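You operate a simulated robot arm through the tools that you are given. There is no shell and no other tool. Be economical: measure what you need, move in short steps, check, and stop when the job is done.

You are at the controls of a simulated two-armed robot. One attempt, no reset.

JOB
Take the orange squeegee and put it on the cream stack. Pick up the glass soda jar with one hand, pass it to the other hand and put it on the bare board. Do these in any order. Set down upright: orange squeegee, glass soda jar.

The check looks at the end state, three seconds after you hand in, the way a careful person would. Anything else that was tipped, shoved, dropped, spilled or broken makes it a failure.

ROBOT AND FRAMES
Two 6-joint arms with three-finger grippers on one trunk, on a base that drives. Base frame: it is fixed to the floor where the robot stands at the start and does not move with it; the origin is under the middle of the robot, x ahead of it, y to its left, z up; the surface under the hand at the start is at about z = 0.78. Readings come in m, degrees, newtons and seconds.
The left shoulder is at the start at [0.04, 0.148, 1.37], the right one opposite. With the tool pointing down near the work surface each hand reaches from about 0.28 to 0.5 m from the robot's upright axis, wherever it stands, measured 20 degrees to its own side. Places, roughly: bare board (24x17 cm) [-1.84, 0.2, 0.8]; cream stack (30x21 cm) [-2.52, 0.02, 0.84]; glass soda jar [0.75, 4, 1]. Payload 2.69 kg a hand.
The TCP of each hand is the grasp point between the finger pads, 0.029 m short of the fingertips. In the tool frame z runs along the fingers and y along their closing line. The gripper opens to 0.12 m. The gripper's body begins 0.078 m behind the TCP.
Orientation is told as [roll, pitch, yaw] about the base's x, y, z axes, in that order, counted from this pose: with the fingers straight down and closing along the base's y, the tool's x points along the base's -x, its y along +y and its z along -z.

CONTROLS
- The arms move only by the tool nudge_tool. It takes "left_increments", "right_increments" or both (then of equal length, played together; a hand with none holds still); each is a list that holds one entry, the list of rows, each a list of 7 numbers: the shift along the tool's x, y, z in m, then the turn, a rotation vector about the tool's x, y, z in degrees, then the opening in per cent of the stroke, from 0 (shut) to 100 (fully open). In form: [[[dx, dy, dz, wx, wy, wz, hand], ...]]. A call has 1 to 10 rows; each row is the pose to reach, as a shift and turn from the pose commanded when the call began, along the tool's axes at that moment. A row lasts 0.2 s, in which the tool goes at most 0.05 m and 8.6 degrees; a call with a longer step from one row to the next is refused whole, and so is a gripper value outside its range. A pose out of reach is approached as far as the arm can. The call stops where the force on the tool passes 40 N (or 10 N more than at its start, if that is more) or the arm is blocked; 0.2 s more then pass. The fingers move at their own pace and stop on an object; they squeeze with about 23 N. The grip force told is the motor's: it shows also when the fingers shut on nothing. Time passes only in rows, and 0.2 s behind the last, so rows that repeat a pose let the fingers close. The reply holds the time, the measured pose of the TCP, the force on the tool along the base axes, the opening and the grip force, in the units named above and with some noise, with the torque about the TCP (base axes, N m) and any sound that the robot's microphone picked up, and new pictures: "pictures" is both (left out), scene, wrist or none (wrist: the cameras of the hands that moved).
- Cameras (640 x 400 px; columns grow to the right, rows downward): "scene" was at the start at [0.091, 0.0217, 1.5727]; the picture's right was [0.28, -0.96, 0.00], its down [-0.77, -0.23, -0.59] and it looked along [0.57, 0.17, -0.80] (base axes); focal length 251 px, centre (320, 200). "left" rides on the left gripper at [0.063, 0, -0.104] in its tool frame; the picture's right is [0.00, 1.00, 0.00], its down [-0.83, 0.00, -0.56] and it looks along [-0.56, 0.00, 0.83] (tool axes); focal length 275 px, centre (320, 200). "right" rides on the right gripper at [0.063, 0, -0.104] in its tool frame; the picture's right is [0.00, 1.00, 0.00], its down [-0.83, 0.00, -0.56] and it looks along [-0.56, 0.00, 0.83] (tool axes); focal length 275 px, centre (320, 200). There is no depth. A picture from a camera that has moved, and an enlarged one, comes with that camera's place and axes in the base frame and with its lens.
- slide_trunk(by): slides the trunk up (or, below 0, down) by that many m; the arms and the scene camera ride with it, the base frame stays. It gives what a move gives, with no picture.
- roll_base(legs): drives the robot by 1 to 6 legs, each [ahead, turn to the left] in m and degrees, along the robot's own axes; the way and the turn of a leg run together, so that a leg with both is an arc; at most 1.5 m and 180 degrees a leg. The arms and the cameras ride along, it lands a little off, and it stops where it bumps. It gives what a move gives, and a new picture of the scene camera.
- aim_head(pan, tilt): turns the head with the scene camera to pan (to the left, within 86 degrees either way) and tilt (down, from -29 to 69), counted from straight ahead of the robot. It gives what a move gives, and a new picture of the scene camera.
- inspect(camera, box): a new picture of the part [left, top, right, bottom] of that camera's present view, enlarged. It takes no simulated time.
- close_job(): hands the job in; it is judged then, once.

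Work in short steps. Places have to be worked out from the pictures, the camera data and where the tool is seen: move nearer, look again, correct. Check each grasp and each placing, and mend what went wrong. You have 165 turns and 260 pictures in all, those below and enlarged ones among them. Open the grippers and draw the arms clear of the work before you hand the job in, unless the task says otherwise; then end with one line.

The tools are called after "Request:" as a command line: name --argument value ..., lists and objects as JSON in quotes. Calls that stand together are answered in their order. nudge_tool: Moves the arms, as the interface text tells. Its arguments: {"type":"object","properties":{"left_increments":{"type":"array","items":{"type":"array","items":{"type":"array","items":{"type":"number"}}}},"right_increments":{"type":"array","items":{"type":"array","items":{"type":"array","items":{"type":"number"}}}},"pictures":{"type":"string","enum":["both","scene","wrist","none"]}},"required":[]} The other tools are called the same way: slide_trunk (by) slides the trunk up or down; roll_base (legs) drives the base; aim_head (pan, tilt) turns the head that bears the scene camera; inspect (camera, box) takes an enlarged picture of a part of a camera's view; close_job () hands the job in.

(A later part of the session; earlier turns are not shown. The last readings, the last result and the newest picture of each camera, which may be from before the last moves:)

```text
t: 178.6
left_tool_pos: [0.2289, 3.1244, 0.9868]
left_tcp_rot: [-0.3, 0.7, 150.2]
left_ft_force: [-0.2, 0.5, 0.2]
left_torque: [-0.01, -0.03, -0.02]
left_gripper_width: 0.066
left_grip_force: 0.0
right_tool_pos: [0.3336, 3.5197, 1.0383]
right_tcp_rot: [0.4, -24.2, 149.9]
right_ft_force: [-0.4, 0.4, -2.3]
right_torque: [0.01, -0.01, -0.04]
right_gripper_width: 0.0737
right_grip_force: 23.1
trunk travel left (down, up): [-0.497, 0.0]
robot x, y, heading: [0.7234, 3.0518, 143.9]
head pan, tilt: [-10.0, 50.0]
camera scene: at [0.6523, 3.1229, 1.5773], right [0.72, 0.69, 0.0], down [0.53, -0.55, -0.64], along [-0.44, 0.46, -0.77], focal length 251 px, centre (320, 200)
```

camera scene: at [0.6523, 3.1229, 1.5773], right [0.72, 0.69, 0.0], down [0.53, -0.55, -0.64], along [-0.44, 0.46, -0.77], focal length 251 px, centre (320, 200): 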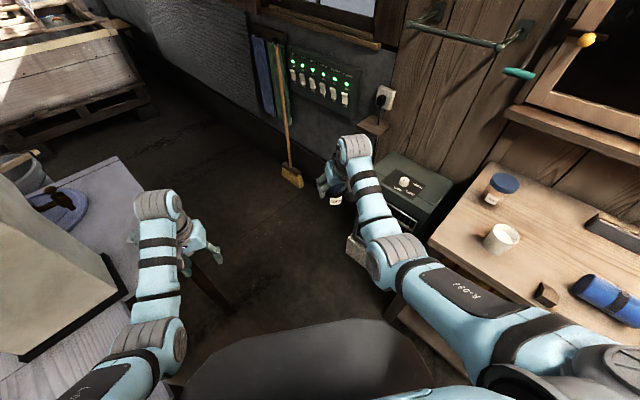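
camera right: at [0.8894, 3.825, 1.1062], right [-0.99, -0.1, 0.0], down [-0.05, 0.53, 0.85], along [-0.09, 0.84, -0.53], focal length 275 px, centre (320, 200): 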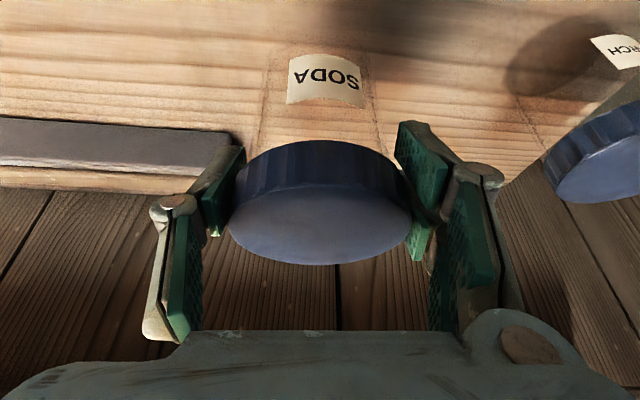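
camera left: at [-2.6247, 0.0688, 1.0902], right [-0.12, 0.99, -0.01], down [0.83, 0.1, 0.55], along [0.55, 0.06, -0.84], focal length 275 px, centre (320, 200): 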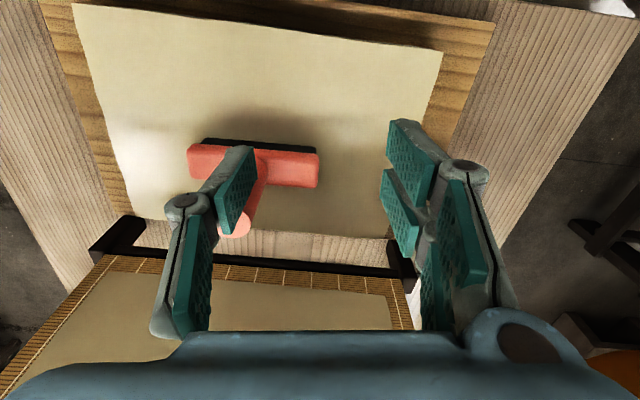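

Now I'll bring the jar in toward the middle and turn the right hand +85° about the vertical, so its fingers close fore-aft and its wrist comes from the right.

Request:
nudge_tool --right_increments '[[[0.02, 0.022, 0, -3.4, 0, -7.6, 0], [0.04, 0.044, 0, -6.8, 0, -15.2, 0], [0.06, 0.066, 0, -10.2, 0, -22.8, 0], [0.08, 0.088, 0, -13.6, 0, -30.4, 0], [0.097, 0.11, 0, -17, 0, -38, 0], [0.097, 0.11, 0, -20.4, 0, -45.6, 0], [0.097, 0.11, 0, -23.8, 0, -53.2, 0], [0.097, 0.11, 0, -27.2, 0, -60.8, 0], [0.097, 0.11, 0, -30.6, 0, -68.4, 0], [0.097, 0.11, 0, -34, 0, -76, 0]]]'

```text
t: 180.8
left_tool_pos: [0.2281, 3.1242, 0.9849]
left_tcp_rot: [-0.4, 0.5, 150.2]
left_ft_force: [-0.2, -0.1, -0.6]
left_torque: [-0.01, 0.01, 0.01]
left_gripper_width: 0.0661
left_grip_force: 0.1
right_tool_pos: [0.3543, 3.3804, 0.9992]
right_tcp_rot: [0.1, -24.5, -126.5]
right_ft_force: [-0.6, 0.4, -2.3]
right_torque: [0.03, 0.0, 0.04]
right_gripper_width: 0.0741
right_grip_force: 23.2
trunk travel left (down, up): [-0.497, 0.0]
robot x, y, heading: [0.726, 3.0517, 144.0]
head pan, tilt: [-10.0, 50.0]
camera scene: at [0.6515, 3.1227, 1.5773], right [0.72, 0.69, 0.0], down [0.53, -0.55, -0.64], along [-0.44, 0.46, -0.77], focal length 251 px, centre (320, 200)
camera right: at [0.4137, 3.4619, 1.0667], right [0.81, -0.59, 0.0], down [-0.31, -0.43, 0.85], along [-0.5, -0.69, -0.53], focal length 275 px, centre (320, 200)
```

scene: 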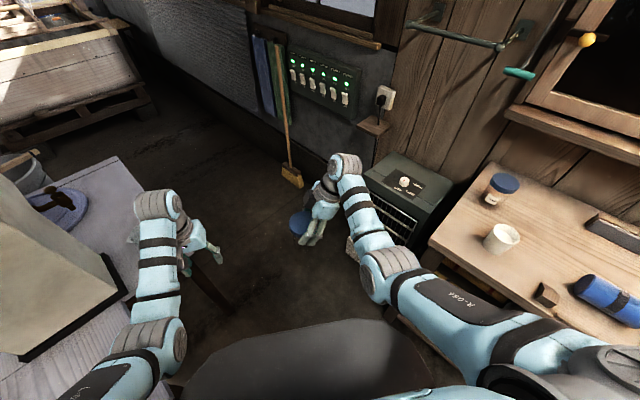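
right: 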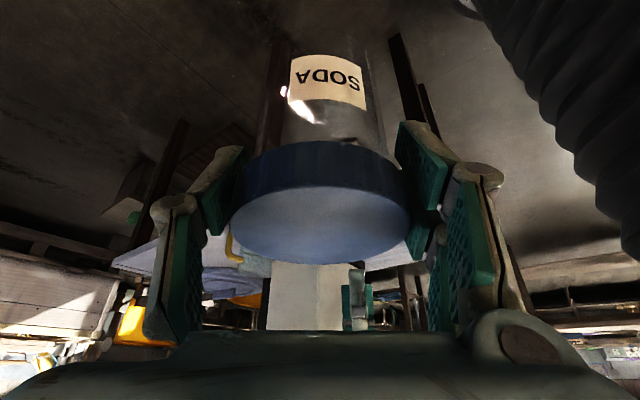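

The right hand now holds the jar at robot-frame (0.49, −0.05), wrist from the right. Next I'll rotate the left hand so it will point to the right (yaw −86°), still tool-down.

Request:
nudge_tool --left_increments '[[[0, 0, 0, 0, 0, 8.6, 70], [0, 0, 0, 0, 0, 17.2, 80], [0, 0, 0, 0, 0, 25.8, 80], [0, 0, 0, 0, 0, 34.4, 80], [0, 0, 0, 0, 0, 43, 80], [0, 0, 0, 0, 0, 51.6, 80], [0, 0, 0, 0, 0, 60.2, 80], [0, 0, 0, 0, 0, 68.8, 80], [0, 0, 0, 0, 0, 77.4, 80], [0, 0, 0, 0, 0, 86, 80]]]' --pictures "none"

```text
t: 183.0
left_tool_pos: [0.2285, 3.1237, 0.9862]
left_tcp_rot: [-0.6, -0.4, 64.1]
left_ft_force: [-0.2, 0.0, 0.2]
left_torque: [-0.01, 0.01, -0.03]
left_gripper_width: 0.0962
left_grip_force: 0.0
right_tool_pos: [0.3551, 3.3804, 0.9999]
right_tcp_rot: [0.0, -24.5, -126.6]
right_ft_force: [-0.4, -0.4, -1.7]
right_torque: [0.0, 0.01, -0.02]
right_gripper_width: 0.074
right_grip_force: 22.7
trunk travel left (down, up): [-0.497, 0.0]
robot x, y, heading: [0.7217, 3.0549, 144.0]
head pan, tilt: [-10.0, 50.0]
```

The left hand now aims exactly at the jar (0.286 m away, aligned within 2 mm). I'll tilt it 55° and advance to a standoff 0.12 m from the jar axis, at z≈0.94.

Request:
nudge_tool --left_increments '[[[-0.023, 0, 0.006, 0, -7.9, 0, 80], [-0.046, 0, 0.013, 0, -15.8, 0, 80], [-0.07, 0, 0.02, 0, -23.7, 0, 80], [-0.094, 0, 0.027, 0, -31.6, 0, 80], [-0.118, 0, 0.034, 0, -39.5, 0, 80], [-0.142, 0, 0.041, 0, -47.3, 0, 80], [-0.166, 0, 0.046, 0, -55, 0, 80], [-0.166, 0, 0.046, 0, -55, 0, 80]]]'

```text
t: 184.8
left_tool_pos: [0.3029, 3.2729, 0.9422]
left_tcp_rot: [-1.1, -55.3, 65.2]
left_ft_force: [-0.3, 0.0, -0.6]
left_torque: [0.03, -0.01, 0.02]
left_gripper_width: 0.0957
left_grip_force: 0.1
right_tool_pos: [0.3558, 3.3802, 0.9996]
right_tcp_rot: [0.0, -24.5, -126.6]
right_ft_force: [0.4, 0.5, -1.1]
right_torque: [0.04, -0.03, 0.03]
right_gripper_width: 0.0742
right_grip_force: 23.1
trunk travel left (down, up): [-0.497, 0.0]
robot x, y, heading: [0.721, 3.0548, 143.7]
head pan, tilt: [-10.0, 50.0]
camera scene: at [0.652, 3.1221, 1.5773], right [0.72, 0.69, 0.0], down [0.53, -0.55, -0.64], along [-0.44, 0.46, -0.77], focal length 251 px, centre (320, 200)
camera left: at [0.2498, 3.163, 0.9493], right [-0.9, 0.44, -0.01], down [0.0, 0.02, 1.0], along [0.44, 0.9, -0.01], focal length 275 px, centre (320, 200)
```

scene: 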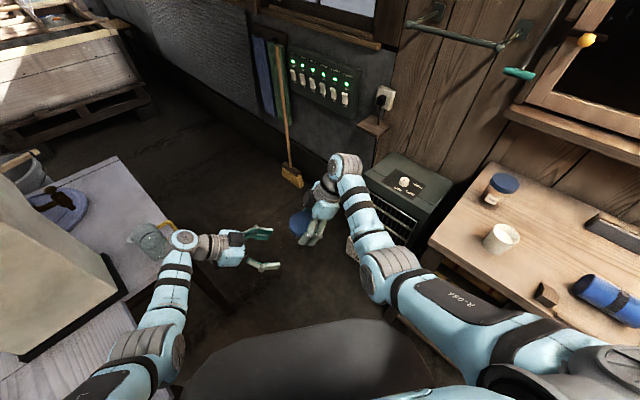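
left: 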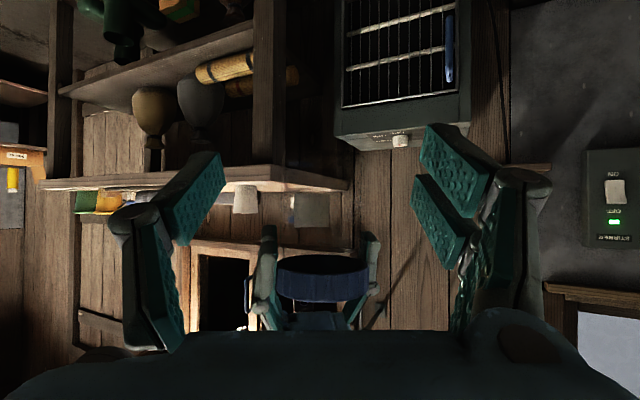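

I'll zoom to see the jar body and its bottom in the left camera.

Request:
inspect --camera "left" --box '[220, 160, 420, 330]'

```text
2.35 times, centred on (320, 245) of left
camera zoom: at [0.2498, 3.163, 0.9493], right [-0.9, 0.44, -0.01], down [0.0, 0.02, 1.0], along [0.44, 0.9, -0.01], focal length 648 px, centre (320, 94)
```

zoom: 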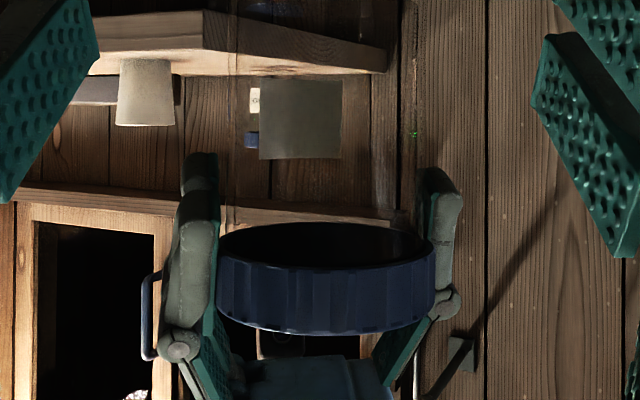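

Lid is centred within 2 mm of the left hand's aim line and the right fingertips (z≈0.97) are above the left TCP (z≈0.942). Advancing 0.11 m along the line.

Request:
nudge_tool --left_increments '[[[-0.0127, 0, 0.0184, 0, 0, 0, 80], [-0.0254, 0, 0.0368, 0, 0, 0, 80], [-0.0381, 0, 0.0552, 0, 0, 0, 80], [-0.0508, 0, 0.0736, 0, 0, 0, 80], [-0.0625, 0, 0.0904, 0, 0, 0, 80], [-0.0625, 0, 0.0904, 0, 0, 0, 80]]]'

```text
t: 186.2
left_tool_pos: [0.3501, 3.3718, 0.9396]
left_tcp_rot: [-1.1, -55.3, 65.1]
left_ft_force: [0.3, -0.7, -0.7]
left_torque: [0.0, 0.03, -0.04]
left_gripper_width: 0.0959
left_grip_force: 0.1
right_tool_pos: [0.3561, 3.3796, 0.9994]
right_tcp_rot: [0.0, -24.4, -126.5]
right_ft_force: [-0.4, 0.3, -1.8]
right_torque: [-0.02, -0.02, 0.0]
right_gripper_width: 0.0737
right_grip_force: 22.8
trunk travel left (down, up): [-0.497, 0.0]
robot x, y, heading: [0.723, 3.0525, 144.1]
head pan, tilt: [-10.0, 50.0]
camera scene: at [0.652, 3.1221, 1.5773], right [0.72, 0.69, 0.0], down [0.53, -0.55, -0.64], along [-0.44, 0.46, -0.77], focal length 251 px, centre (320, 200)
camera left: at [0.2972, 3.2629, 0.9476], right [-0.9, 0.44, -0.01], down [0.0, 0.02, 1.0], along [0.44, 0.9, -0.02], focal length 275 px, centre (320, 200)
```

scene: 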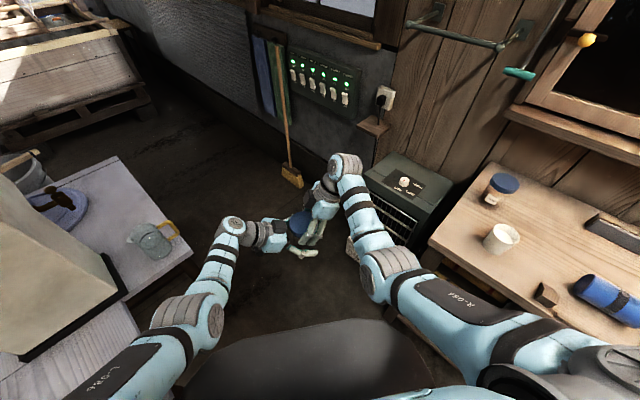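
left: 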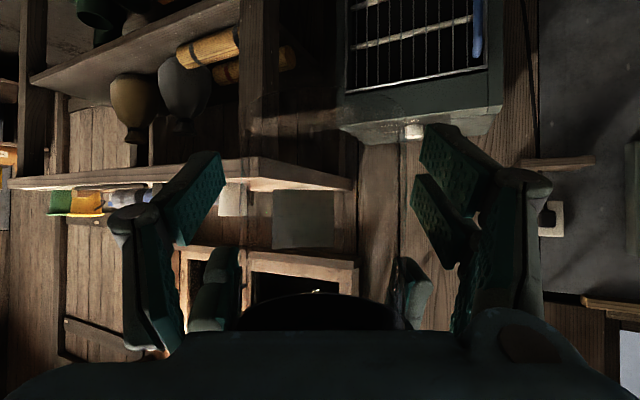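

The jar's faint bottom outline is about 3 cm below the left TCP, and the jar is centred between the left fingers. Closing the left gripper.

Request:
nudge_tool --left_increments '[[[0, 0, 0, 0, 0, 0, 60], [0, 0, 0, 0, 0, 0, 45], [0, 0, 0, 0, 0, 0, 20], [0, 0, 0, 0, 0, 0, 0], [0, 0, 0, 0, 0, 0, 0]]]' --pictures "wrist"

```text
t: 187.4
left_tool_pos: [0.3486, 3.3731, 0.9404]
left_tcp_rot: [-1.1, -55.3, 65.1]
left_ft_force: [-11.5, 4.2, 0.1]
left_torque: [0.06, -0.06, -0.04]
left_gripper_width: 0.0668
left_grip_force: 22.9
right_tool_pos: [0.3552, 3.379, 0.9985]
right_tcp_rot: [0.2, -24.4, -126.6]
right_ft_force: [11.1, -4.3, -1.0]
right_torque: [-0.3, -0.62, 0.11]
right_gripper_width: 0.0738
right_grip_force: 22.9
trunk travel left (down, up): [-0.497, 0.0]
robot x, y, heading: [0.723, 3.0536, 144.1]
head pan, tilt: [-10.0, 50.0]
camera left: at [0.2968, 3.2628, 0.9477], right [-0.9, 0.44, -0.01], down [0.0, 0.02, 1.0], along [0.44, 0.9, -0.02], focal length 275 px, centre (320, 200)
```

left: 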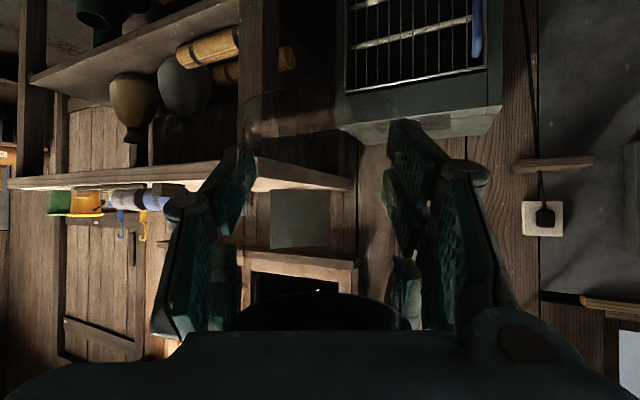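

Both hands hold the jar (66.8 mm body). There's a 12 N side force, so I'll shift the left hand 3 mm along its closing line to relieve it.

Request:
nudge_tool --left_increments '[[[0, 0.003, 0, 0, 0, 0, 0], [0, 0.003, 0, 0, 0, 0, 0]]]' --pictures "none"

```text
t: 188.0
left_tool_pos: [0.3478, 3.3737, 0.9411]
left_tcp_rot: [-1.3, -55.5, 65.2]
left_ft_force: [8.6, -5.1, 9.2]
left_torque: [0.21, 0.4, -0.22]
left_gripper_width: 0.0666
left_grip_force: 23.2
right_tool_pos: [0.3541, 3.3804, 0.9996]
right_tcp_rot: [-0.3, -24.4, -126.5]
right_ft_force: [-8.4, 5.6, -10.8]
right_torque: [0.24, 0.1, 0.08]
right_gripper_width: 0.0739
right_grip_force: 23.2
trunk travel left (down, up): [-0.497, 0.0]
robot x, y, heading: [0.7236, 3.0501, 143.9]
head pan, tilt: [-10.0, 50.0]
```

Slight overshoot; I'll come back 1.3 mm.

Request:
nudge_tool --left_increments '[[[0, -0.0013, 0, 0, 0, 0, 0], [0, -0.0013, 0, 0, 0, 0, 0], [0, -0.0013, 0, 0, 0, 0, 0]]]' --pictures "none"

```text
t: 188.8
left_tool_pos: [0.3477, 3.3733, 0.9395]
left_tcp_rot: [-1.1, -55.3, 65.1]
left_ft_force: [7.1, -3.3, 2.5]
left_torque: [0.08, 0.28, -0.27]
left_gripper_width: 0.0666
left_grip_force: 23.2
right_tool_pos: [0.3549, 3.3801, 1.0014]
right_tcp_rot: [-0.1, -24.5, -126.6]
right_ft_force: [-7.6, 3.4, -5.9]
right_torque: [0.15, 0.11, 0.23]
right_gripper_width: 0.0738
right_grip_force: 22.9
trunk travel left (down, up): [-0.497, 0.0]
robot x, y, heading: [0.7209, 3.0566, 143.8]
head pan, tilt: [-10.0, 50.0]
```

Forces are small. Now I'll open the right hand and withdraw it along its own axis.

Request:
nudge_tool --right_increments '[[[0, 0, 0, 0, 0, 0, 75], [0, 0, 0, 0, 0, 0, 100], [0, 0, 0, 0, 0, 0, 100], [0, 0, -0.025, 0, 0, 0, 100], [0, 0, -0.05, 0, 0, 0, 100]]]' --pictures "wrist"

```text
t: 190.0
left_tool_pos: [0.3491, 3.373, 0.9394]
left_tcp_rot: [-1.0, -55.3, 65.1]
left_ft_force: [0.2, 0.1, -0.4]
left_torque: [0.01, 0.01, -0.02]
left_gripper_width: 0.0666
left_grip_force: 23.3
right_tool_pos: [0.3681, 3.3967, 1.0438]
right_tcp_rot: [0.0, -24.4, -126.7]
right_ft_force: [0.0, -0.8, 0.0]
right_torque: [-0.01, -0.02, 0.01]
right_gripper_width: 0.1201
right_grip_force: 0.1
trunk travel left (down, up): [-0.497, 0.0]
robot x, y, heading: [0.7213, 3.0534, 143.8]
head pan, tilt: [-10.0, 50.0]
camera right: at [0.428, 3.478, 1.1116], right [0.8, -0.59, 0.0], down [-0.31, -0.42, 0.85], along [-0.51, -0.68, -0.53], focal length 275 px, centre (320, 200)
```

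right: 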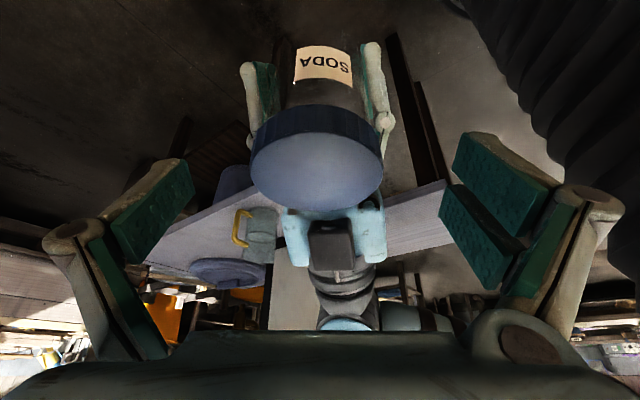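

The left hand now has the jar alone. I'll move the right hand further out to the right.

Request:
nudge_tool --right_increments '[[[0.03, 0, -0.012, 0, 0, 0, 100], [0.06, 0, -0.025, 0, 0, 0, 100], [0.09, 0, -0.03, 0, 0, 0, 100], [0.12, 0, -0.03, 0, 0, 0, 100], [0.15, 0, -0.03, 0, 0, 0, 100]]]' --pictures "both"

```text
t: 191.2
left_tool_pos: [0.3494, 3.3739, 0.9409]
left_tcp_rot: [-1.0, -55.2, 65.1]
left_ft_force: [0.4, -0.6, 0.6]
left_torque: [-0.01, 0.02, 0.03]
left_gripper_width: 0.0665
left_grip_force: 22.7
right_tool_pos: [0.4582, 3.5173, 1.0087]
right_tcp_rot: [0.0, -24.4, -126.7]
right_ft_force: [0.1, 0.2, 0.1]
right_torque: [-0.03, -0.01, -0.01]
right_gripper_width: 0.1197
right_grip_force: 0.0
trunk travel left (down, up): [-0.497, 0.0]
robot x, y, heading: [0.7224, 3.0535, 143.8]
head pan, tilt: [-10.0, 50.0]
camera scene: at [0.6531, 3.1238, 1.5773], right [0.72, 0.69, 0.0], down [0.53, -0.55, -0.64], along [-0.45, 0.46, -0.77], focal length 251 px, centre (320, 200)
camera right: at [0.5176, 3.5988, 1.0762], right [0.81, -0.59, 0.0], down [-0.31, -0.42, 0.85], along [-0.51, -0.68, -0.53], focal length 275 px, centre (320, 200)
```

scene: 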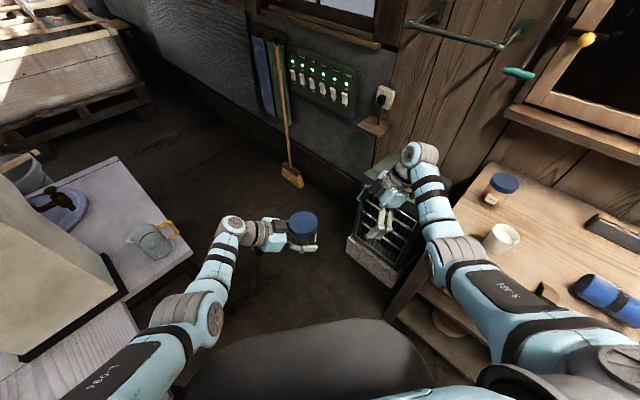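
right: 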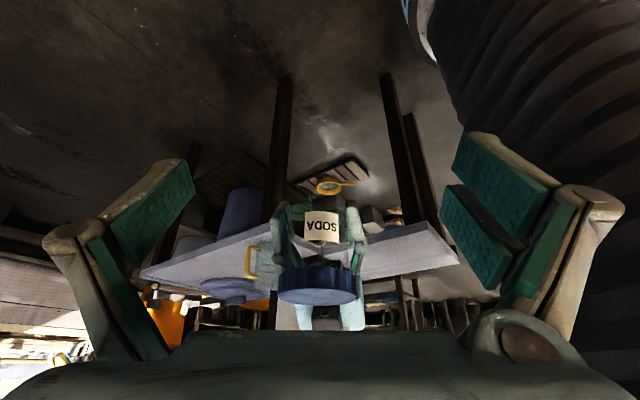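

The jar is upright in the left hand. I'll turn right to face +x (the sweep stays short of the shelf items) and drive out past the cart.

Request:
roll_base --legs '[[0, -72], [0, -72]]'

Request:
roll_base --legs '[[1.2, 0]]'

```text
t: 197.8
left_tool_pos: [1.212, 3.0197, 0.9407]
left_tcp_rot: [-1.1, -55.2, -78.2]
left_ft_force: [1.2, 0.0, 1.0]
left_torque: [0.01, 0.03, -0.03]
left_gripper_width: 0.0662
left_grip_force: 22.8
right_tool_pos: [1.2098, 2.8407, 1.0093]
right_tcp_rot: [0.0, -24.3, 90.0]
right_ft_force: [-0.5, 0.0, 0.1]
right_torque: [0.01, 0.0, -0.02]
right_gripper_width: 0.1199
right_grip_force: 0.1
trunk travel left (down, up): [-0.497, 0.0]
robot x, y, heading: [0.7189, 3.0534, 0.5]
head pan, tilt: [-10.0, 50.0]
camera scene: at [0.8187, 3.0421, 1.5773], right [-0.17, -0.99, 0.0], down [-0.76, 0.13, -0.64], along [0.63, -0.11, -0.77], focal length 251 px, centre (320, 200)
```

scene: 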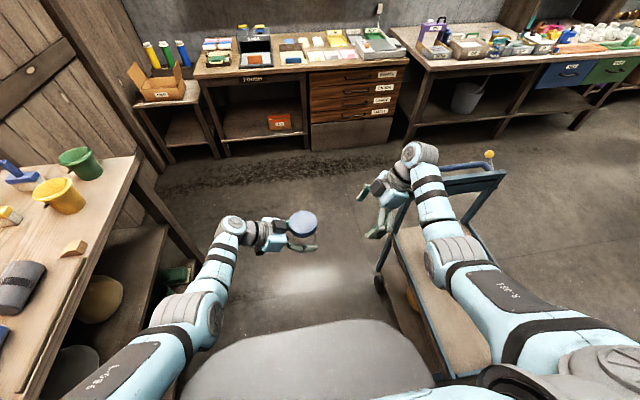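

```text
t: 203.8
left_tool_pos: [2.4044, 3.0066, 0.9408]
left_tcp_rot: [-1.0, -55.3, -79.4]
left_ft_force: [-0.9, 0.9, 0.6]
left_torque: [-0.03, 0.0, 0.0]
left_gripper_width: 0.0659
left_grip_force: 22.6
right_tool_pos: [2.3973, 2.8272, 1.0098]
right_tcp_rot: [-0.2, -24.6, 88.7]
right_ft_force: [-0.2, -0.3, 1.4]
right_torque: [-0.03, -0.02, 0.04]
right_gripper_width: 0.12
right_grip_force: 0.1
trunk travel left (down, up): [-0.497, 0.0]
robot x, y, heading: [1.9175, 3.0469, -0.8]
head pan, tilt: [-10.0, 50.0]
camera scene: at [2.011, 3.0357, 1.5774], right [-0.19, -0.98, 0.0], down [-0.75, 0.14, -0.64], along [0.63, -0.12, -0.77], focal length 251 px, centre (320, 200)
```

scene: 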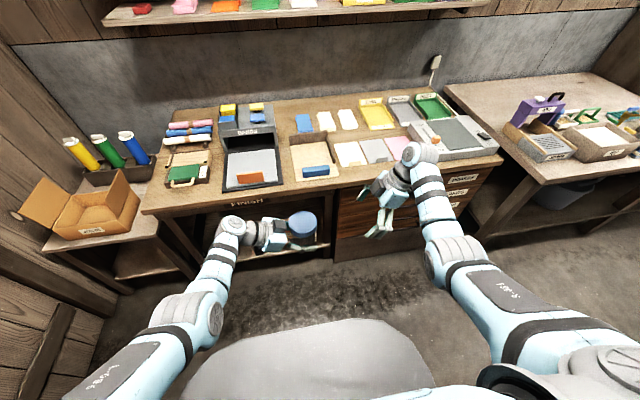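

Clear of the cart. Now I'll turn right and drive back down −y, aimed slightly away from the cart.

Request:
roll_base --legs '[[0, -83], [1.05, 0], [1.05, 0]]'

```text
t: 217.9
left_tool_pos: [2.1704, 0.4654, 0.9414]
left_tcp_rot: [-1.0, -55.3, -161.9]
left_ft_force: [0.0, 0.5, -0.4]
left_torque: [0.05, 0.01, 0.0]
left_gripper_width: 0.0661
left_grip_force: 22.9
right_tool_pos: [1.9919, 0.4453, 1.0103]
right_tcp_rot: [-0.1, -24.5, 6.3]
right_ft_force: [0.4, -0.2, 0.7]
right_torque: [0.0, 0.0, 0.01]
right_gripper_width: 0.12
right_grip_force: 0.1
trunk travel left (down, up): [-0.497, 0.0]
robot x, y, heading: [2.1544, 0.9556, -83.3]
head pan, tilt: [-10.0, 50.0]
camera scene: at [2.1475, 0.859, 1.5774], right [-1.0, 0.06, 0.0], down [0.04, 0.76, -0.64], along [-0.04, -0.64, -0.77], focal length 251 px, centre (320, 200)
```

scene: 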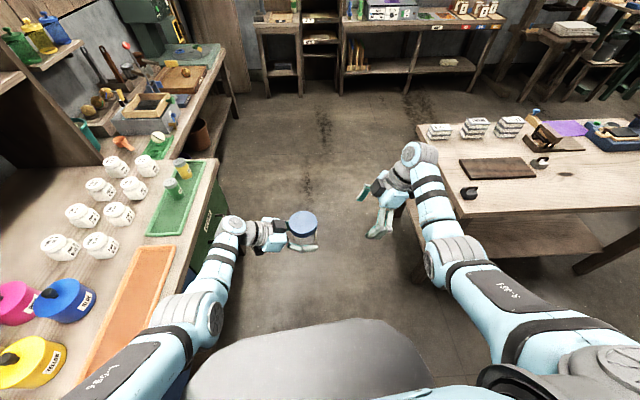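

Turning right to face −x, then down the aisle toward the board.

Request:
roll_base --legs '[[0, -97], [1.4, 0], [1.4, 0]]'

Request:
aim_head --pan 15 --tilt 40

```text
t: 235.4
left_tool_pos: [-1.1129, 0.9387, 0.9402]
left_tcp_rot: [-0.9, -55.3, 101.6]
left_ft_force: [0.3, -0.2, -0.2]
left_torque: [-0.01, -0.03, 0.0]
left_gripper_width: 0.0659
left_grip_force: 23.1
right_tool_pos: [-1.1112, 1.1166, 1.0092]
right_tcp_rot: [-0.2, -24.5, -90.0]
right_ft_force: [-0.6, -0.1, 0.4]
right_torque: [-0.02, 0.0, 0.02]
right_gripper_width: 0.1202
right_grip_force: 0.0
trunk travel left (down, up): [-0.497, 0.0]
robot x, y, heading: [-0.6249, 0.9068, -179.5]
head pan, tilt: [-10.0, 50.0]
camera scene: at [-0.72, 0.9183, 1.5774], right [0.17, 0.99, 0.0], down [0.76, -0.13, -0.64], along [-0.63, 0.11, -0.77], focal length 251 px, centre (320, 200)
```

scene: 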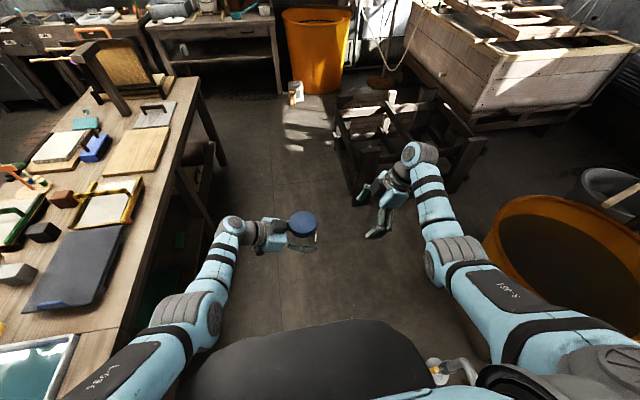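

```text
t: 236.3
left_tool_pos: [-1.1142, 0.9387, 0.9411]
left_tcp_rot: [-1.1, -55.3, 101.8]
left_ft_force: [-0.3, -0.7, -0.5]
left_torque: [-0.01, 0.03, -0.04]
left_gripper_width: 0.066
left_grip_force: 22.8
right_tool_pos: [-1.1138, 1.1185, 1.0091]
right_tcp_rot: [0.0, -24.4, -90.0]
right_ft_force: [0.2, 0.1, 0.2]
right_torque: [0.01, -0.01, 0.0]
right_gripper_width: 0.1202
right_grip_force: 0.0
trunk travel left (down, up): [-0.497, 0.0]
robot x, y, heading: [-0.6226, 0.9052, -179.7]
head pan, tilt: [15.0, 40.0]
camera scene: at [-0.7273, 0.883, 1.5914], right [-0.27, 0.96, 0.0], down [0.62, 0.17, -0.77], along [-0.74, -0.2, -0.64], focal length 251 px, centre (320, 200)
```

scene: 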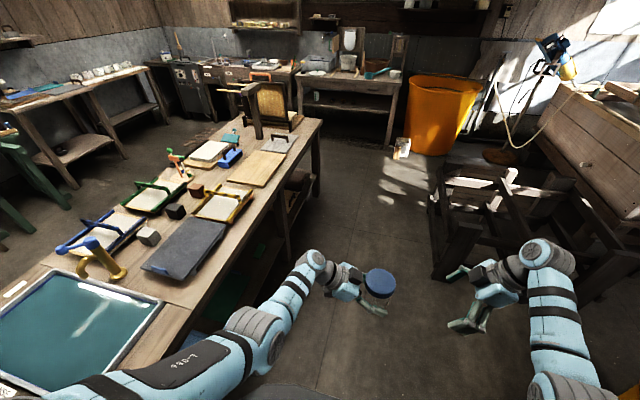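

The board centre is confirmed at about (−1.83, 0.214). Drive 1.17 m more, then turn left to face the table.

Request:
roll_base --legs '[[1.17, 0], [0, 89.7]]'

Request:
aim_head --pan 0 --tilt 52

```text
t: 246.2
left_tool_pos: [-1.8326, 0.4077, 0.9407]
left_tcp_rot: [-1.1, -55.2, -167.1]
left_ft_force: [-0.5, 0.2, -0.7]
left_torque: [0.02, 0.0, -0.02]
left_gripper_width: 0.0662
left_grip_force: 22.5
right_tool_pos: [-2.0113, 0.4053, 1.0087]
right_tcp_rot: [0.0, -24.5, 1.1]
right_ft_force: [-0.2, -0.3, 0.6]
right_torque: [-0.01, 0.02, -0.03]
right_gripper_width: 0.12
right_grip_force: 0.0
trunk travel left (down, up): [-0.497, 0.0]
robot x, y, heading: [-1.8062, 0.8999, -88.2]
head pan, tilt: [15.0, 40.0]
camera scene: at [-1.7832, 0.7967, 1.5915], right [-0.96, -0.28, 0.0], down [-0.18, 0.62, -0.77], along [0.22, -0.73, -0.64], focal length 251 px, centre (320, 200)
```

scene: 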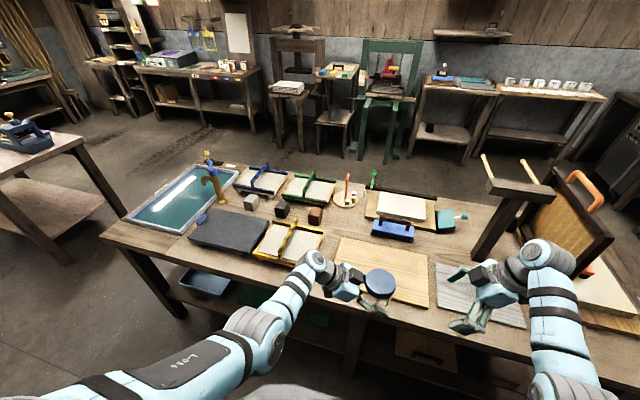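

```text
t: 246.9
left_tool_pos: [-1.8311, 0.4071, 0.9395]
left_tcp_rot: [-1.1, -55.2, -167.1]
left_ft_force: [0.6, -0.5, -0.9]
left_torque: [-0.03, 0.0, -0.01]
left_gripper_width: 0.0659
left_grip_force: 22.9
right_tool_pos: [-2.0117, 0.4051, 1.0092]
right_tcp_rot: [0.1, -24.5, 1.0]
right_ft_force: [0.6, 0.4, -0.2]
right_torque: [0.01, 0.02, 0.0]
right_gripper_width: 0.1201
right_grip_force: 0.1
trunk travel left (down, up): [-0.497, 0.0]
robot x, y, heading: [-1.8066, 0.9, -88.7]
head pan, tilt: [0.0, 52.0]
camera scene: at [-1.805, 0.8031, 1.5747], right [-1.0, -0.03, 0.0], down [-0.02, 0.79, -0.62], along [0.02, -0.62, -0.79], focal length 251 px, centre (320, 200)
```

scene: 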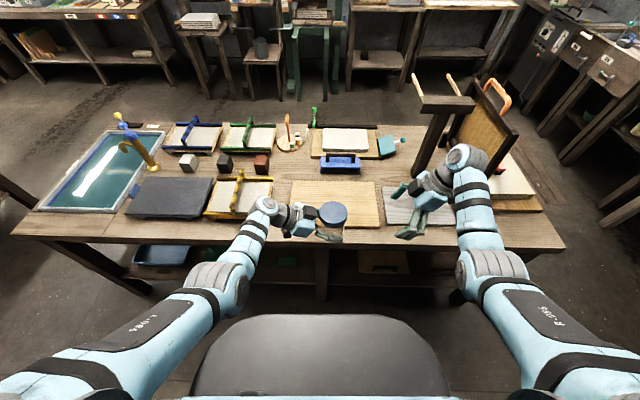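

Board spans roughly x −2.0..−1.67, y 0.10..0.31, and the jar is already at x≈−1.84, so I need 0.2 m forward. First I'll pull the right hand back toward me and away from the post, then creep in.

Request:
nudge_tool --right_increments '[[[0, 0.03, 0, 0, 0, 0, 100], [0, 0.06, 0, 0, 0, 0, 100], [0, 0.09, 0, 0, 0, 0, 100]]]' --pictures "none"

Request:
roll_base --legs '[[0.195, 0]]'

Request:
inspect --camera "left" --box '[0, 0, 640, 400]'

```text
t: 247.7
left_tool_pos: [-1.8316, 0.4083, 0.9412]
left_tcp_rot: [-1.1, -55.3, -167.2]
left_ft_force: [-0.4, -0.2, -0.6]
left_torque: [0.02, 0.0, -0.01]
left_gripper_width: 0.066
left_grip_force: 23.4
right_tool_pos: [-2.0141, 0.4972, 1.008]
right_tcp_rot: [-0.1, -24.5, 1.2]
right_ft_force: [-0.1, 0.5, -0.5]
right_torque: [0.01, -0.02, -0.01]
right_gripper_width: 0.1203
right_grip_force: 0.2
trunk travel left (down, up): [-0.497, 0.0]
robot x, y, heading: [-1.8104, 0.899, -88.5]
head pan, tilt: [0.0, 52.0]
```

```text
t: 249.3
left_tool_pos: [-1.8254, 0.2127, 0.9418]
left_tcp_rot: [-0.7, -55.4, -167.4]
left_ft_force: [0.1, 1.3, -1.1]
left_torque: [-0.03, -0.03, 0.01]
left_gripper_width: 0.066
left_grip_force: 23.1
right_tool_pos: [-2.0085, 0.3032, 1.0092]
right_tcp_rot: [-0.4, -24.5, 1.3]
right_ft_force: [-0.3, 0.3, -0.1]
right_torque: [-0.02, 0.03, -0.03]
right_gripper_width: 0.1202
right_grip_force: 0.0
trunk travel left (down, up): [-0.497, 0.0]
robot x, y, heading: [-1.8025, 0.7041, -88.2]
head pan, tilt: [0.0, 52.0]
camera scene: at [-1.7996, 0.6121, 1.575], right [-1.0, -0.03, 0.0], down [-0.02, 0.79, -0.62], along [0.02, -0.62, -0.79], focal length 251 px, centre (320, 200)
```

scene: 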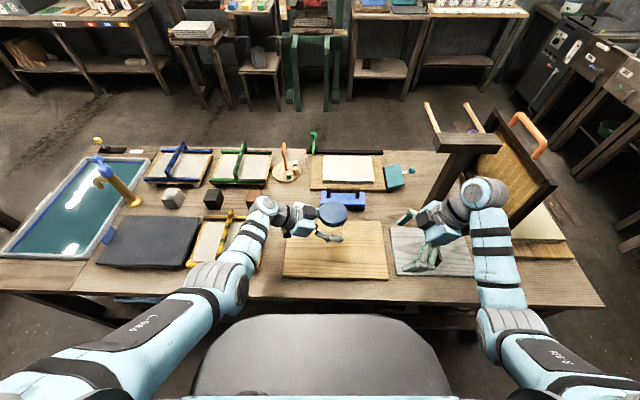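

```text
1.00 times, centred on (320, 200) of left (not enlarged: the box is as wide or as high as the picture)
camera zoom: at [-1.7066, 0.239, 0.9493], right [0.21, -0.98, 0.0], down [-0.01, -0.01, 1.0], along [-0.98, -0.21, -0.02], focal length 275 px, centre (320, 200)
```

zoom: 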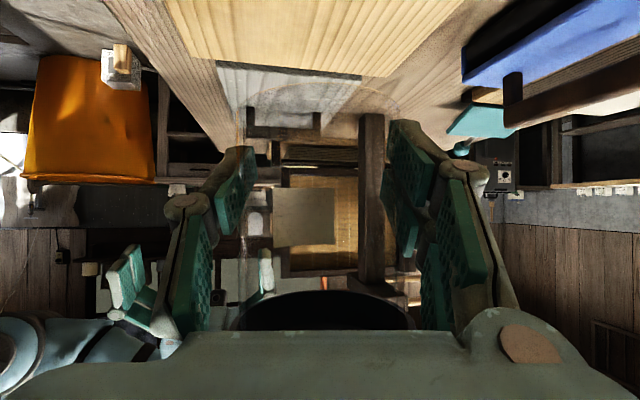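

The jar hovers at (−1.833, 0.211) over the board's centre. Lowering 8.5 cm first.

Request:
nudge_tool --left_increments '[[[0.0165, 0, 0.0114, 0, 0, 0, 0], [0.033, 0, 0.0228, 0, 0, 0, 0], [0.0495, 0, 0.0342, 0, 0, 0, 0], [0.062, 0, 0.0428, 0, 0, 0, 0], [0.07, 0, 0.0484, 0, 0, 0, 0], [0.07, 0, 0.0484, 0, 0, 0, 0]]]'

```text
t: 250.7
left_tool_pos: [-1.8127, 0.226, 0.8963]
left_tcp_rot: [-1.2, -55.2, -166.9]
left_ft_force: [0.3, -0.3, -1.5]
left_torque: [0.01, -0.02, -0.02]
left_gripper_width: 0.066
left_grip_force: 22.9
left hand out of reach, approached as far as the arm can: row 2, 3, 4, 5, 6
right_tool_pos: [-2.0084, 0.2993, 1.0087]
right_tcp_rot: [0.0, -24.5, 1.2]
right_ft_force: [0.3, 0.1, 0.3]
right_torque: [0.01, 0.03, -0.02]
right_gripper_width: 0.1196
right_grip_force: 0.0
trunk travel left (down, up): [-0.497, 0.0]
robot x, y, heading: [-1.8034, 0.7047, -88.4]
head pan, tilt: [0.0, 52.0]
camera scene: at [-1.7994, 0.6067, 1.5747], right [-1.0, -0.03, 0.0], down [-0.02, 0.79, -0.62], along [0.02, -0.62, -0.79], focal length 251 px, centre (320, 200)
camera left: at [-1.6944, 0.2505, 0.9053], right [0.21, -0.98, -0.01], down [-0.02, -0.01, 1.0], along [-0.98, -0.21, -0.02], focal length 275 px, centre (320, 200)
```

scene: 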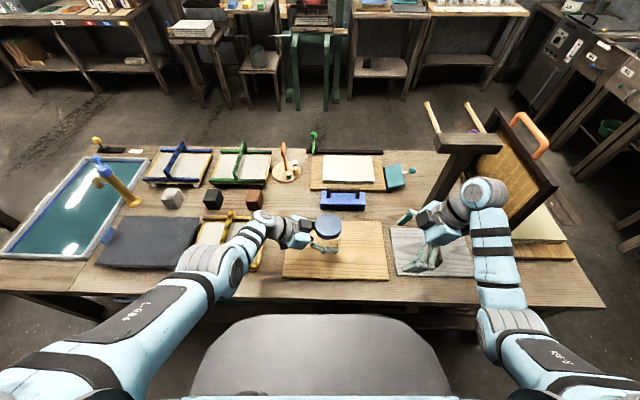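
left: 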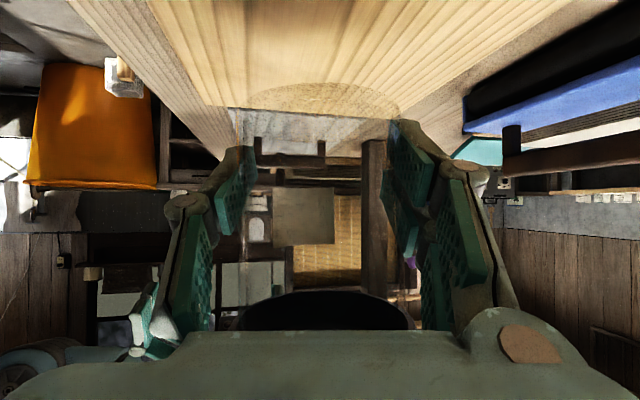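

The arm can't go lower from here, so I'll lower with the trunk instead. First I'll pull the right hand further back from the grey board, then slide down 4 cm.

Request:
nudge_tool --right_increments '[[[0, 0.03, 0, 0, 0, 0, 100], [0, 0.06, 0, 0, 0, 0, 100], [0, 0.08, 0, 0, 0, 0, 100]]]' --pictures "none"

Request:
slide_trunk --by -0.04

Request:
inspect --camera "scene" --box '[200, 160, 520, 360]'

Request:
inspect --camera "left" --box '[0, 0, 640, 400]'

```text
t: 251.5
left_tool_pos: [-1.8134, 0.2248, 0.8981]
left_tcp_rot: [-1.2, -55.2, -167.1]
left_ft_force: [-0.6, 0.2, -1.8]
left_torque: [-0.02, 0.03, 0.0]
left_gripper_width: 0.066
left_grip_force: 22.6
right_tool_pos: [-2.0099, 0.3805, 1.0079]
right_tcp_rot: [0.0, -24.5, 1.3]
right_ft_force: [-0.2, -0.1, -0.4]
right_torque: [-0.01, 0.01, 0.01]
right_gripper_width: 0.1201
right_grip_force: 0.0
trunk travel left (down, up): [-0.497, 0.0]
robot x, y, heading: [-1.8003, 0.701, -88.4]
head pan, tilt: [0.0, 52.0]
```

```text
t: 252.3
left_tool_pos: [-1.8142, 0.2269, 0.8584]
left_tcp_rot: [-1.1, -55.2, -167.1]
left_ft_force: [0.4, 0.5, -1.2]
left_torque: [0.01, 0.02, 0.01]
left_gripper_width: 0.0659
left_grip_force: 23.4
right_tool_pos: [-2.0097, 0.3798, 0.9664]
right_tcp_rot: [-0.1, -24.4, 1.2]
right_ft_force: [0.2, -0.5, 0.3]
right_torque: [-0.01, 0.02, 0.01]
right_gripper_width: 0.1199
right_grip_force: 0.1
trunk travel left (down, up): [-0.457, 0.04]
robot x, y, heading: [-1.8032, 0.6997, -88.4]
head pan, tilt: [0.0, 52.0]
```

```text
2.00 times, centred on (360, 260) of scene
camera zoom: at [-1.7994, 0.6061, 1.5354], right [-1.0, -0.03, 0.0], down [-0.02, 0.79, -0.62], along [0.02, -0.61, -0.79], focal length 501 px, centre (240, 80)
```

zoom: 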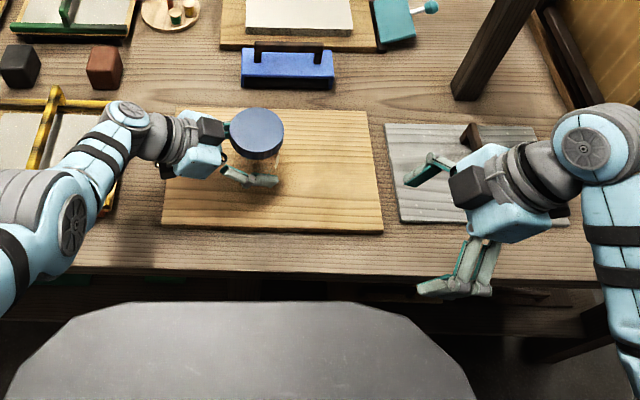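

```text
1.00 times, centred on (320, 200) of left (not enlarged: the box is as wide or as high as the picture)
camera zoom: at [-1.6944, 0.2501, 0.866], right [0.21, -0.98, -0.01], down [-0.02, -0.01, 1.0], along [-0.98, -0.21, -0.02], focal length 275 px, centre (320, 200)
```

zoom: 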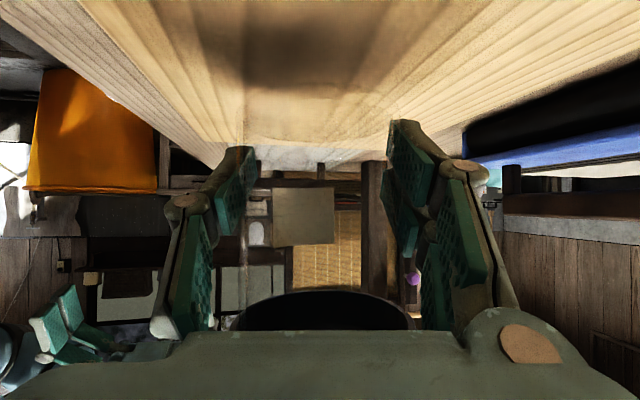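

Still clear of the board by about 3 cm. Lowering 2 cm more, then small steps.

Request:
slide_trunk --by -0.02

Request:
slide_trunk --by -0.005

Request:
inspect --camera "left" --box '[0, 0, 640, 400]'

```text
t: 253.0
left_tool_pos: [-1.8143, 0.2259, 0.8388]
left_tcp_rot: [-1.1, -55.1, -167.1]
left_ft_force: [0.6, 0.2, -1.9]
left_torque: [-0.04, 0.01, 0.03]
left_gripper_width: 0.0661
left_grip_force: 23.0
right_tool_pos: [-2.0095, 0.3793, 0.9467]
right_tcp_rot: [0.0, -24.5, 1.2]
right_ft_force: [1.0, -0.5, 0.4]
right_torque: [-0.01, 0.0, -0.03]
right_gripper_width: 0.1203
right_grip_force: 0.0
trunk travel left (down, up): [-0.437, 0.06]
robot x, y, heading: [-1.8027, 0.7012, -88.2]
head pan, tilt: [0.0, 52.0]
```

```text
t: 253.5
left_tool_pos: [-1.8139, 0.226, 0.8335]
left_tcp_rot: [-1.1, -55.2, -166.9]
left_ft_force: [1.0, 0.5, -1.4]
left_torque: [-0.04, -0.03, 0.01]
left_gripper_width: 0.0659
left_grip_force: 22.7
right_tool_pos: [-2.0101, 0.3785, 0.9438]
right_tcp_rot: [-0.1, -24.5, 1.2]
right_ft_force: [-0.9, 0.0, 0.6]
right_torque: [-0.01, 0.0, -0.01]
right_gripper_width: 0.1198
right_grip_force: 0.1
trunk travel left (down, up): [-0.432, 0.065]
robot x, y, heading: [-1.8011, 0.6975, -88.5]
head pan, tilt: [0.0, 52.0]
```

```text
1.00 times, centred on (320, 200) of left (not enlarged: the box is as wide or as high as the picture)
camera zoom: at [-1.6945, 0.25, 0.8409], right [0.21, -0.98, -0.01], down [-0.02, -0.01, 1.0], along [-0.98, -0.21, -0.02], focal length 275 px, centre (320, 200)
```

zoom: 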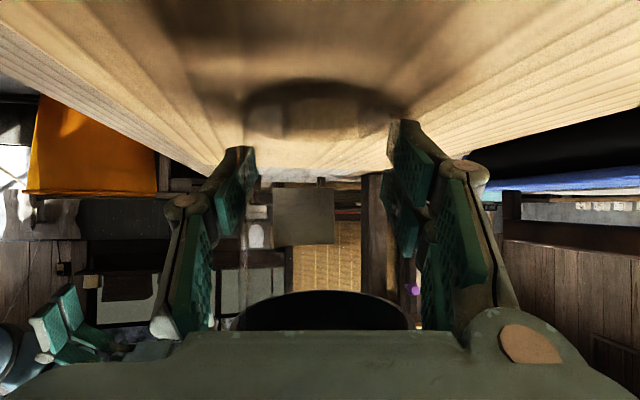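

The shadow is nearly meeting the jar's base. Stepping down 2–3 mm at a time.

Request:
slide_trunk --by -0.003

Request:
slide_trunk --by -0.003

```text
t: 254.1
left_tool_pos: [-1.8142, 0.2251, 0.8322]
left_tcp_rot: [-0.8, -55.3, -167.1]
left_ft_force: [1.4, 1.0, 8.6]
left_torque: [-0.41, -0.04, 0.12]
left_gripper_width: 0.0662
left_grip_force: 23.0
right_tool_pos: [-2.009, 0.3792, 0.9392]
right_tcp_rot: [-0.1, -24.4, 1.2]
right_ft_force: [-0.5, -0.7, 0.2]
right_torque: [0.03, 0.02, 0.0]
right_gripper_width: 0.12
right_grip_force: 0.1
trunk travel left (down, up): [-0.429, 0.068]
robot x, y, heading: [-1.8008, 0.7025, -88.5]
head pan, tilt: [0.0, 52.0]
```

```text
t: 254.6
left_tool_pos: [-1.8143, 0.2254, 0.8311]
left_tcp_rot: [-0.3, -55.5, -167.6]
left_ft_force: [2.3, -4.6, 32.6]
left_torque: [-1.44, -0.02, 0.05]
left_gripper_width: 0.0659
left_grip_force: 22.2
right_tool_pos: [-2.0106, 0.3818, 0.9378]
right_tcp_rot: [-0.2, -24.4, 1.3]
right_ft_force: [0.2, 0.1, 0.4]
right_torque: [-0.02, 0.01, 0.01]
right_gripper_width: 0.12
right_grip_force: 0.0
trunk travel left (down, up): [-0.426, 0.071]
robot x, y, heading: [-1.8014, 0.7005, -88.5]
head pan, tilt: [0.0, 52.0]
```

Contact: 33 N is a bit much, so I'll come back up 3 mm to relieve it before releasing.

Request:
slide_trunk --by 0.003

Request:
nudge_tool --left_increments '[[[0, 0, 0, 0, 0, 0, 50], [0, 0, 0, 0, 0, 0, 60], [0, 0, 0, 0, 0, 0, 75], [0, 0, 0, 0, 0, 0, 75]]]'

```text
t: 255.1
left_tool_pos: [-1.8123, 0.2267, 0.832]
left_tcp_rot: [-0.7, -55.2, -167.2]
left_ft_force: [-0.5, -12.4, 25.1]
left_torque: [-1.33, 0.04, 0.01]
left_gripper_width: 0.0661
left_grip_force: 23.3
right_tool_pos: [-2.0105, 0.3798, 0.9404]
right_tcp_rot: [-0.1, -24.5, 1.1]
right_ft_force: [-0.9, 0.4, -0.2]
right_torque: [-0.01, -0.03, -0.02]
right_gripper_width: 0.1199
right_grip_force: 0.1
trunk travel left (down, up): [-0.429, 0.068]
robot x, y, heading: [-1.8027, 0.7014, -88.4]
head pan, tilt: [0.0, 52.0]
```

```text
t: 256.1
left_tool_pos: [-1.8125, 0.2247, 0.83]
left_tcp_rot: [-1.3, -54.9, -166.8]
left_ft_force: [-0.3, -0.6, 1.9]
left_torque: [0.0, -0.01, 0.01]
left_gripper_width: 0.0906
left_grip_force: 0.5
right_tool_pos: [-2.01, 0.3782, 0.9394]
right_tcp_rot: [0.0, -24.3, 1.2]
right_ft_force: [0.2, 0.2, 0.4]
right_torque: [-0.02, -0.01, 0.01]
right_gripper_width: 0.1202
right_grip_force: 0.0
trunk travel left (down, up): [-0.429, 0.068]
robot x, y, heading: [-1.8015, 0.7053, -88.5]
head pan, tilt: [0.0, 52.0]
camera scene: at [-1.7988, 0.6067, 1.5075], right [-1.0, -0.03, 0.0], down [-0.02, 0.79, -0.62], along [0.02, -0.62, -0.79], focal length 251 px, centre (320, 200)
camera left: at [-1.693, 0.2513, 0.8372], right [0.21, -0.98, -0.01], down [-0.02, -0.01, 1.0], along [-0.98, -0.21, -0.02], focal length 275 px, centre (320, 200)
```

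scene: 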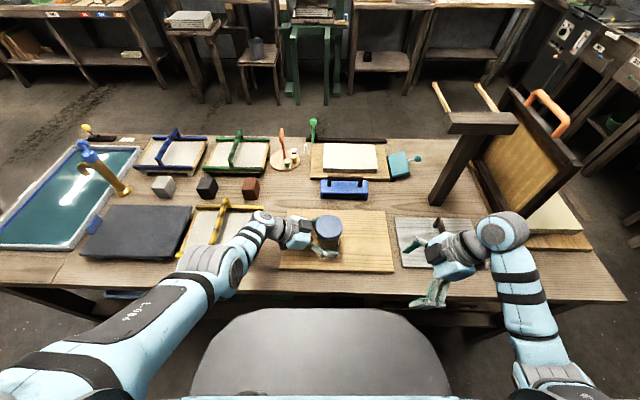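
left: 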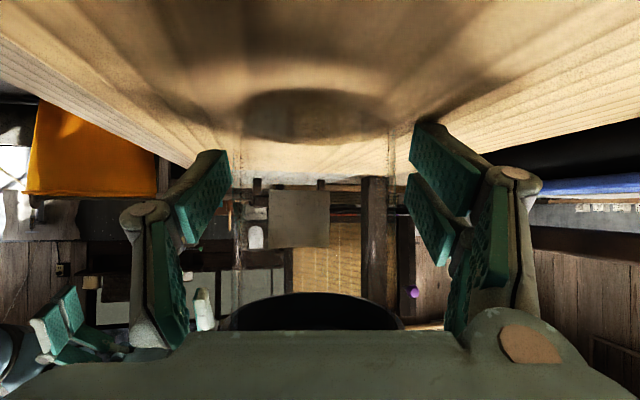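

The jar stands on its own on the board. I'll open a bit more and withdraw the left hand along its own axis.

Request:
nudge_tool --left_increments '[[[0, 0, 0, 0, 0, 0, 92], [0, 0, 0, 0, 0, 0, 92], [0, 0, -0.025, 0, 0, 0, 92], [0, 0, -0.05, 0, 0, 0, 92], [0, 0, -0.075, 0, 0, 0, 92], [0, 0, -0.1, 0, 0, 0, 92]]]'

```text
t: 257.5
left_tool_pos: [-1.7347, 0.2445, 0.8905]
left_tcp_rot: [-1.1, -55.3, -167.0]
left_ft_force: [0.0, -0.5, 0.6]
left_torque: [0.0, -0.05, 0.0]
left_gripper_width: 0.1106
left_grip_force: 0.1
right_tool_pos: [-2.0091, 0.3796, 0.94]
right_tcp_rot: [0.0, -24.5, 1.2]
right_ft_force: [0.0, 0.8, 0.8]
right_torque: [0.01, 0.02, -0.01]
right_gripper_width: 0.1199
right_grip_force: 0.0
trunk travel left (down, up): [-0.429, 0.068]
robot x, y, heading: [-1.8005, 0.6975, -88.3]
head pan, tilt: [0.0, 52.0]
camera scene: at [-1.7985, 0.6073, 1.5076], right [-1.0, -0.03, 0.0], down [-0.02, 0.79, -0.62], along [0.02, -0.62, -0.79], focal length 251 px, centre (320, 200)
camera left: at [-1.6156, 0.2692, 0.897], right [0.21, -0.98, -0.01], down [-0.02, -0.01, 1.0], along [-0.98, -0.21, -0.02], focal length 275 px, centre (320, 200)
```

scene: 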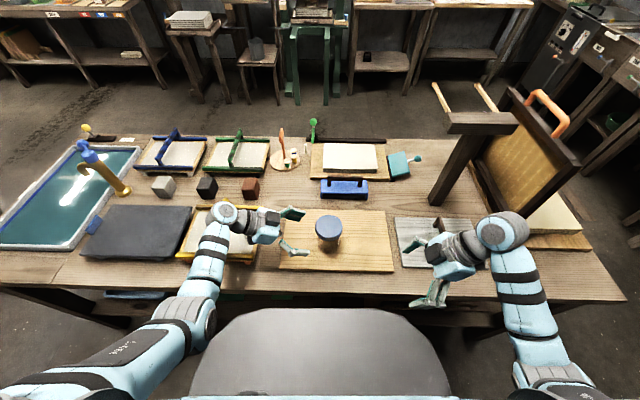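
left: 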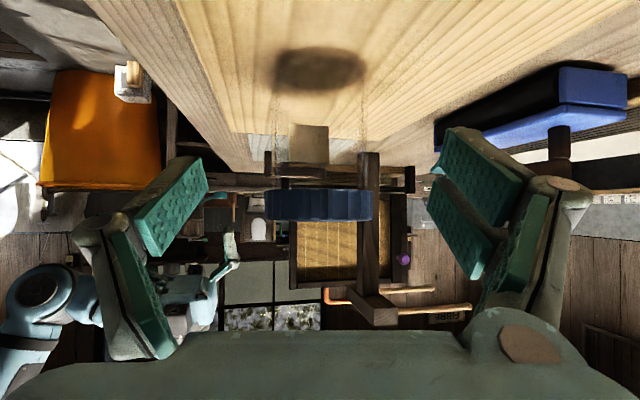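

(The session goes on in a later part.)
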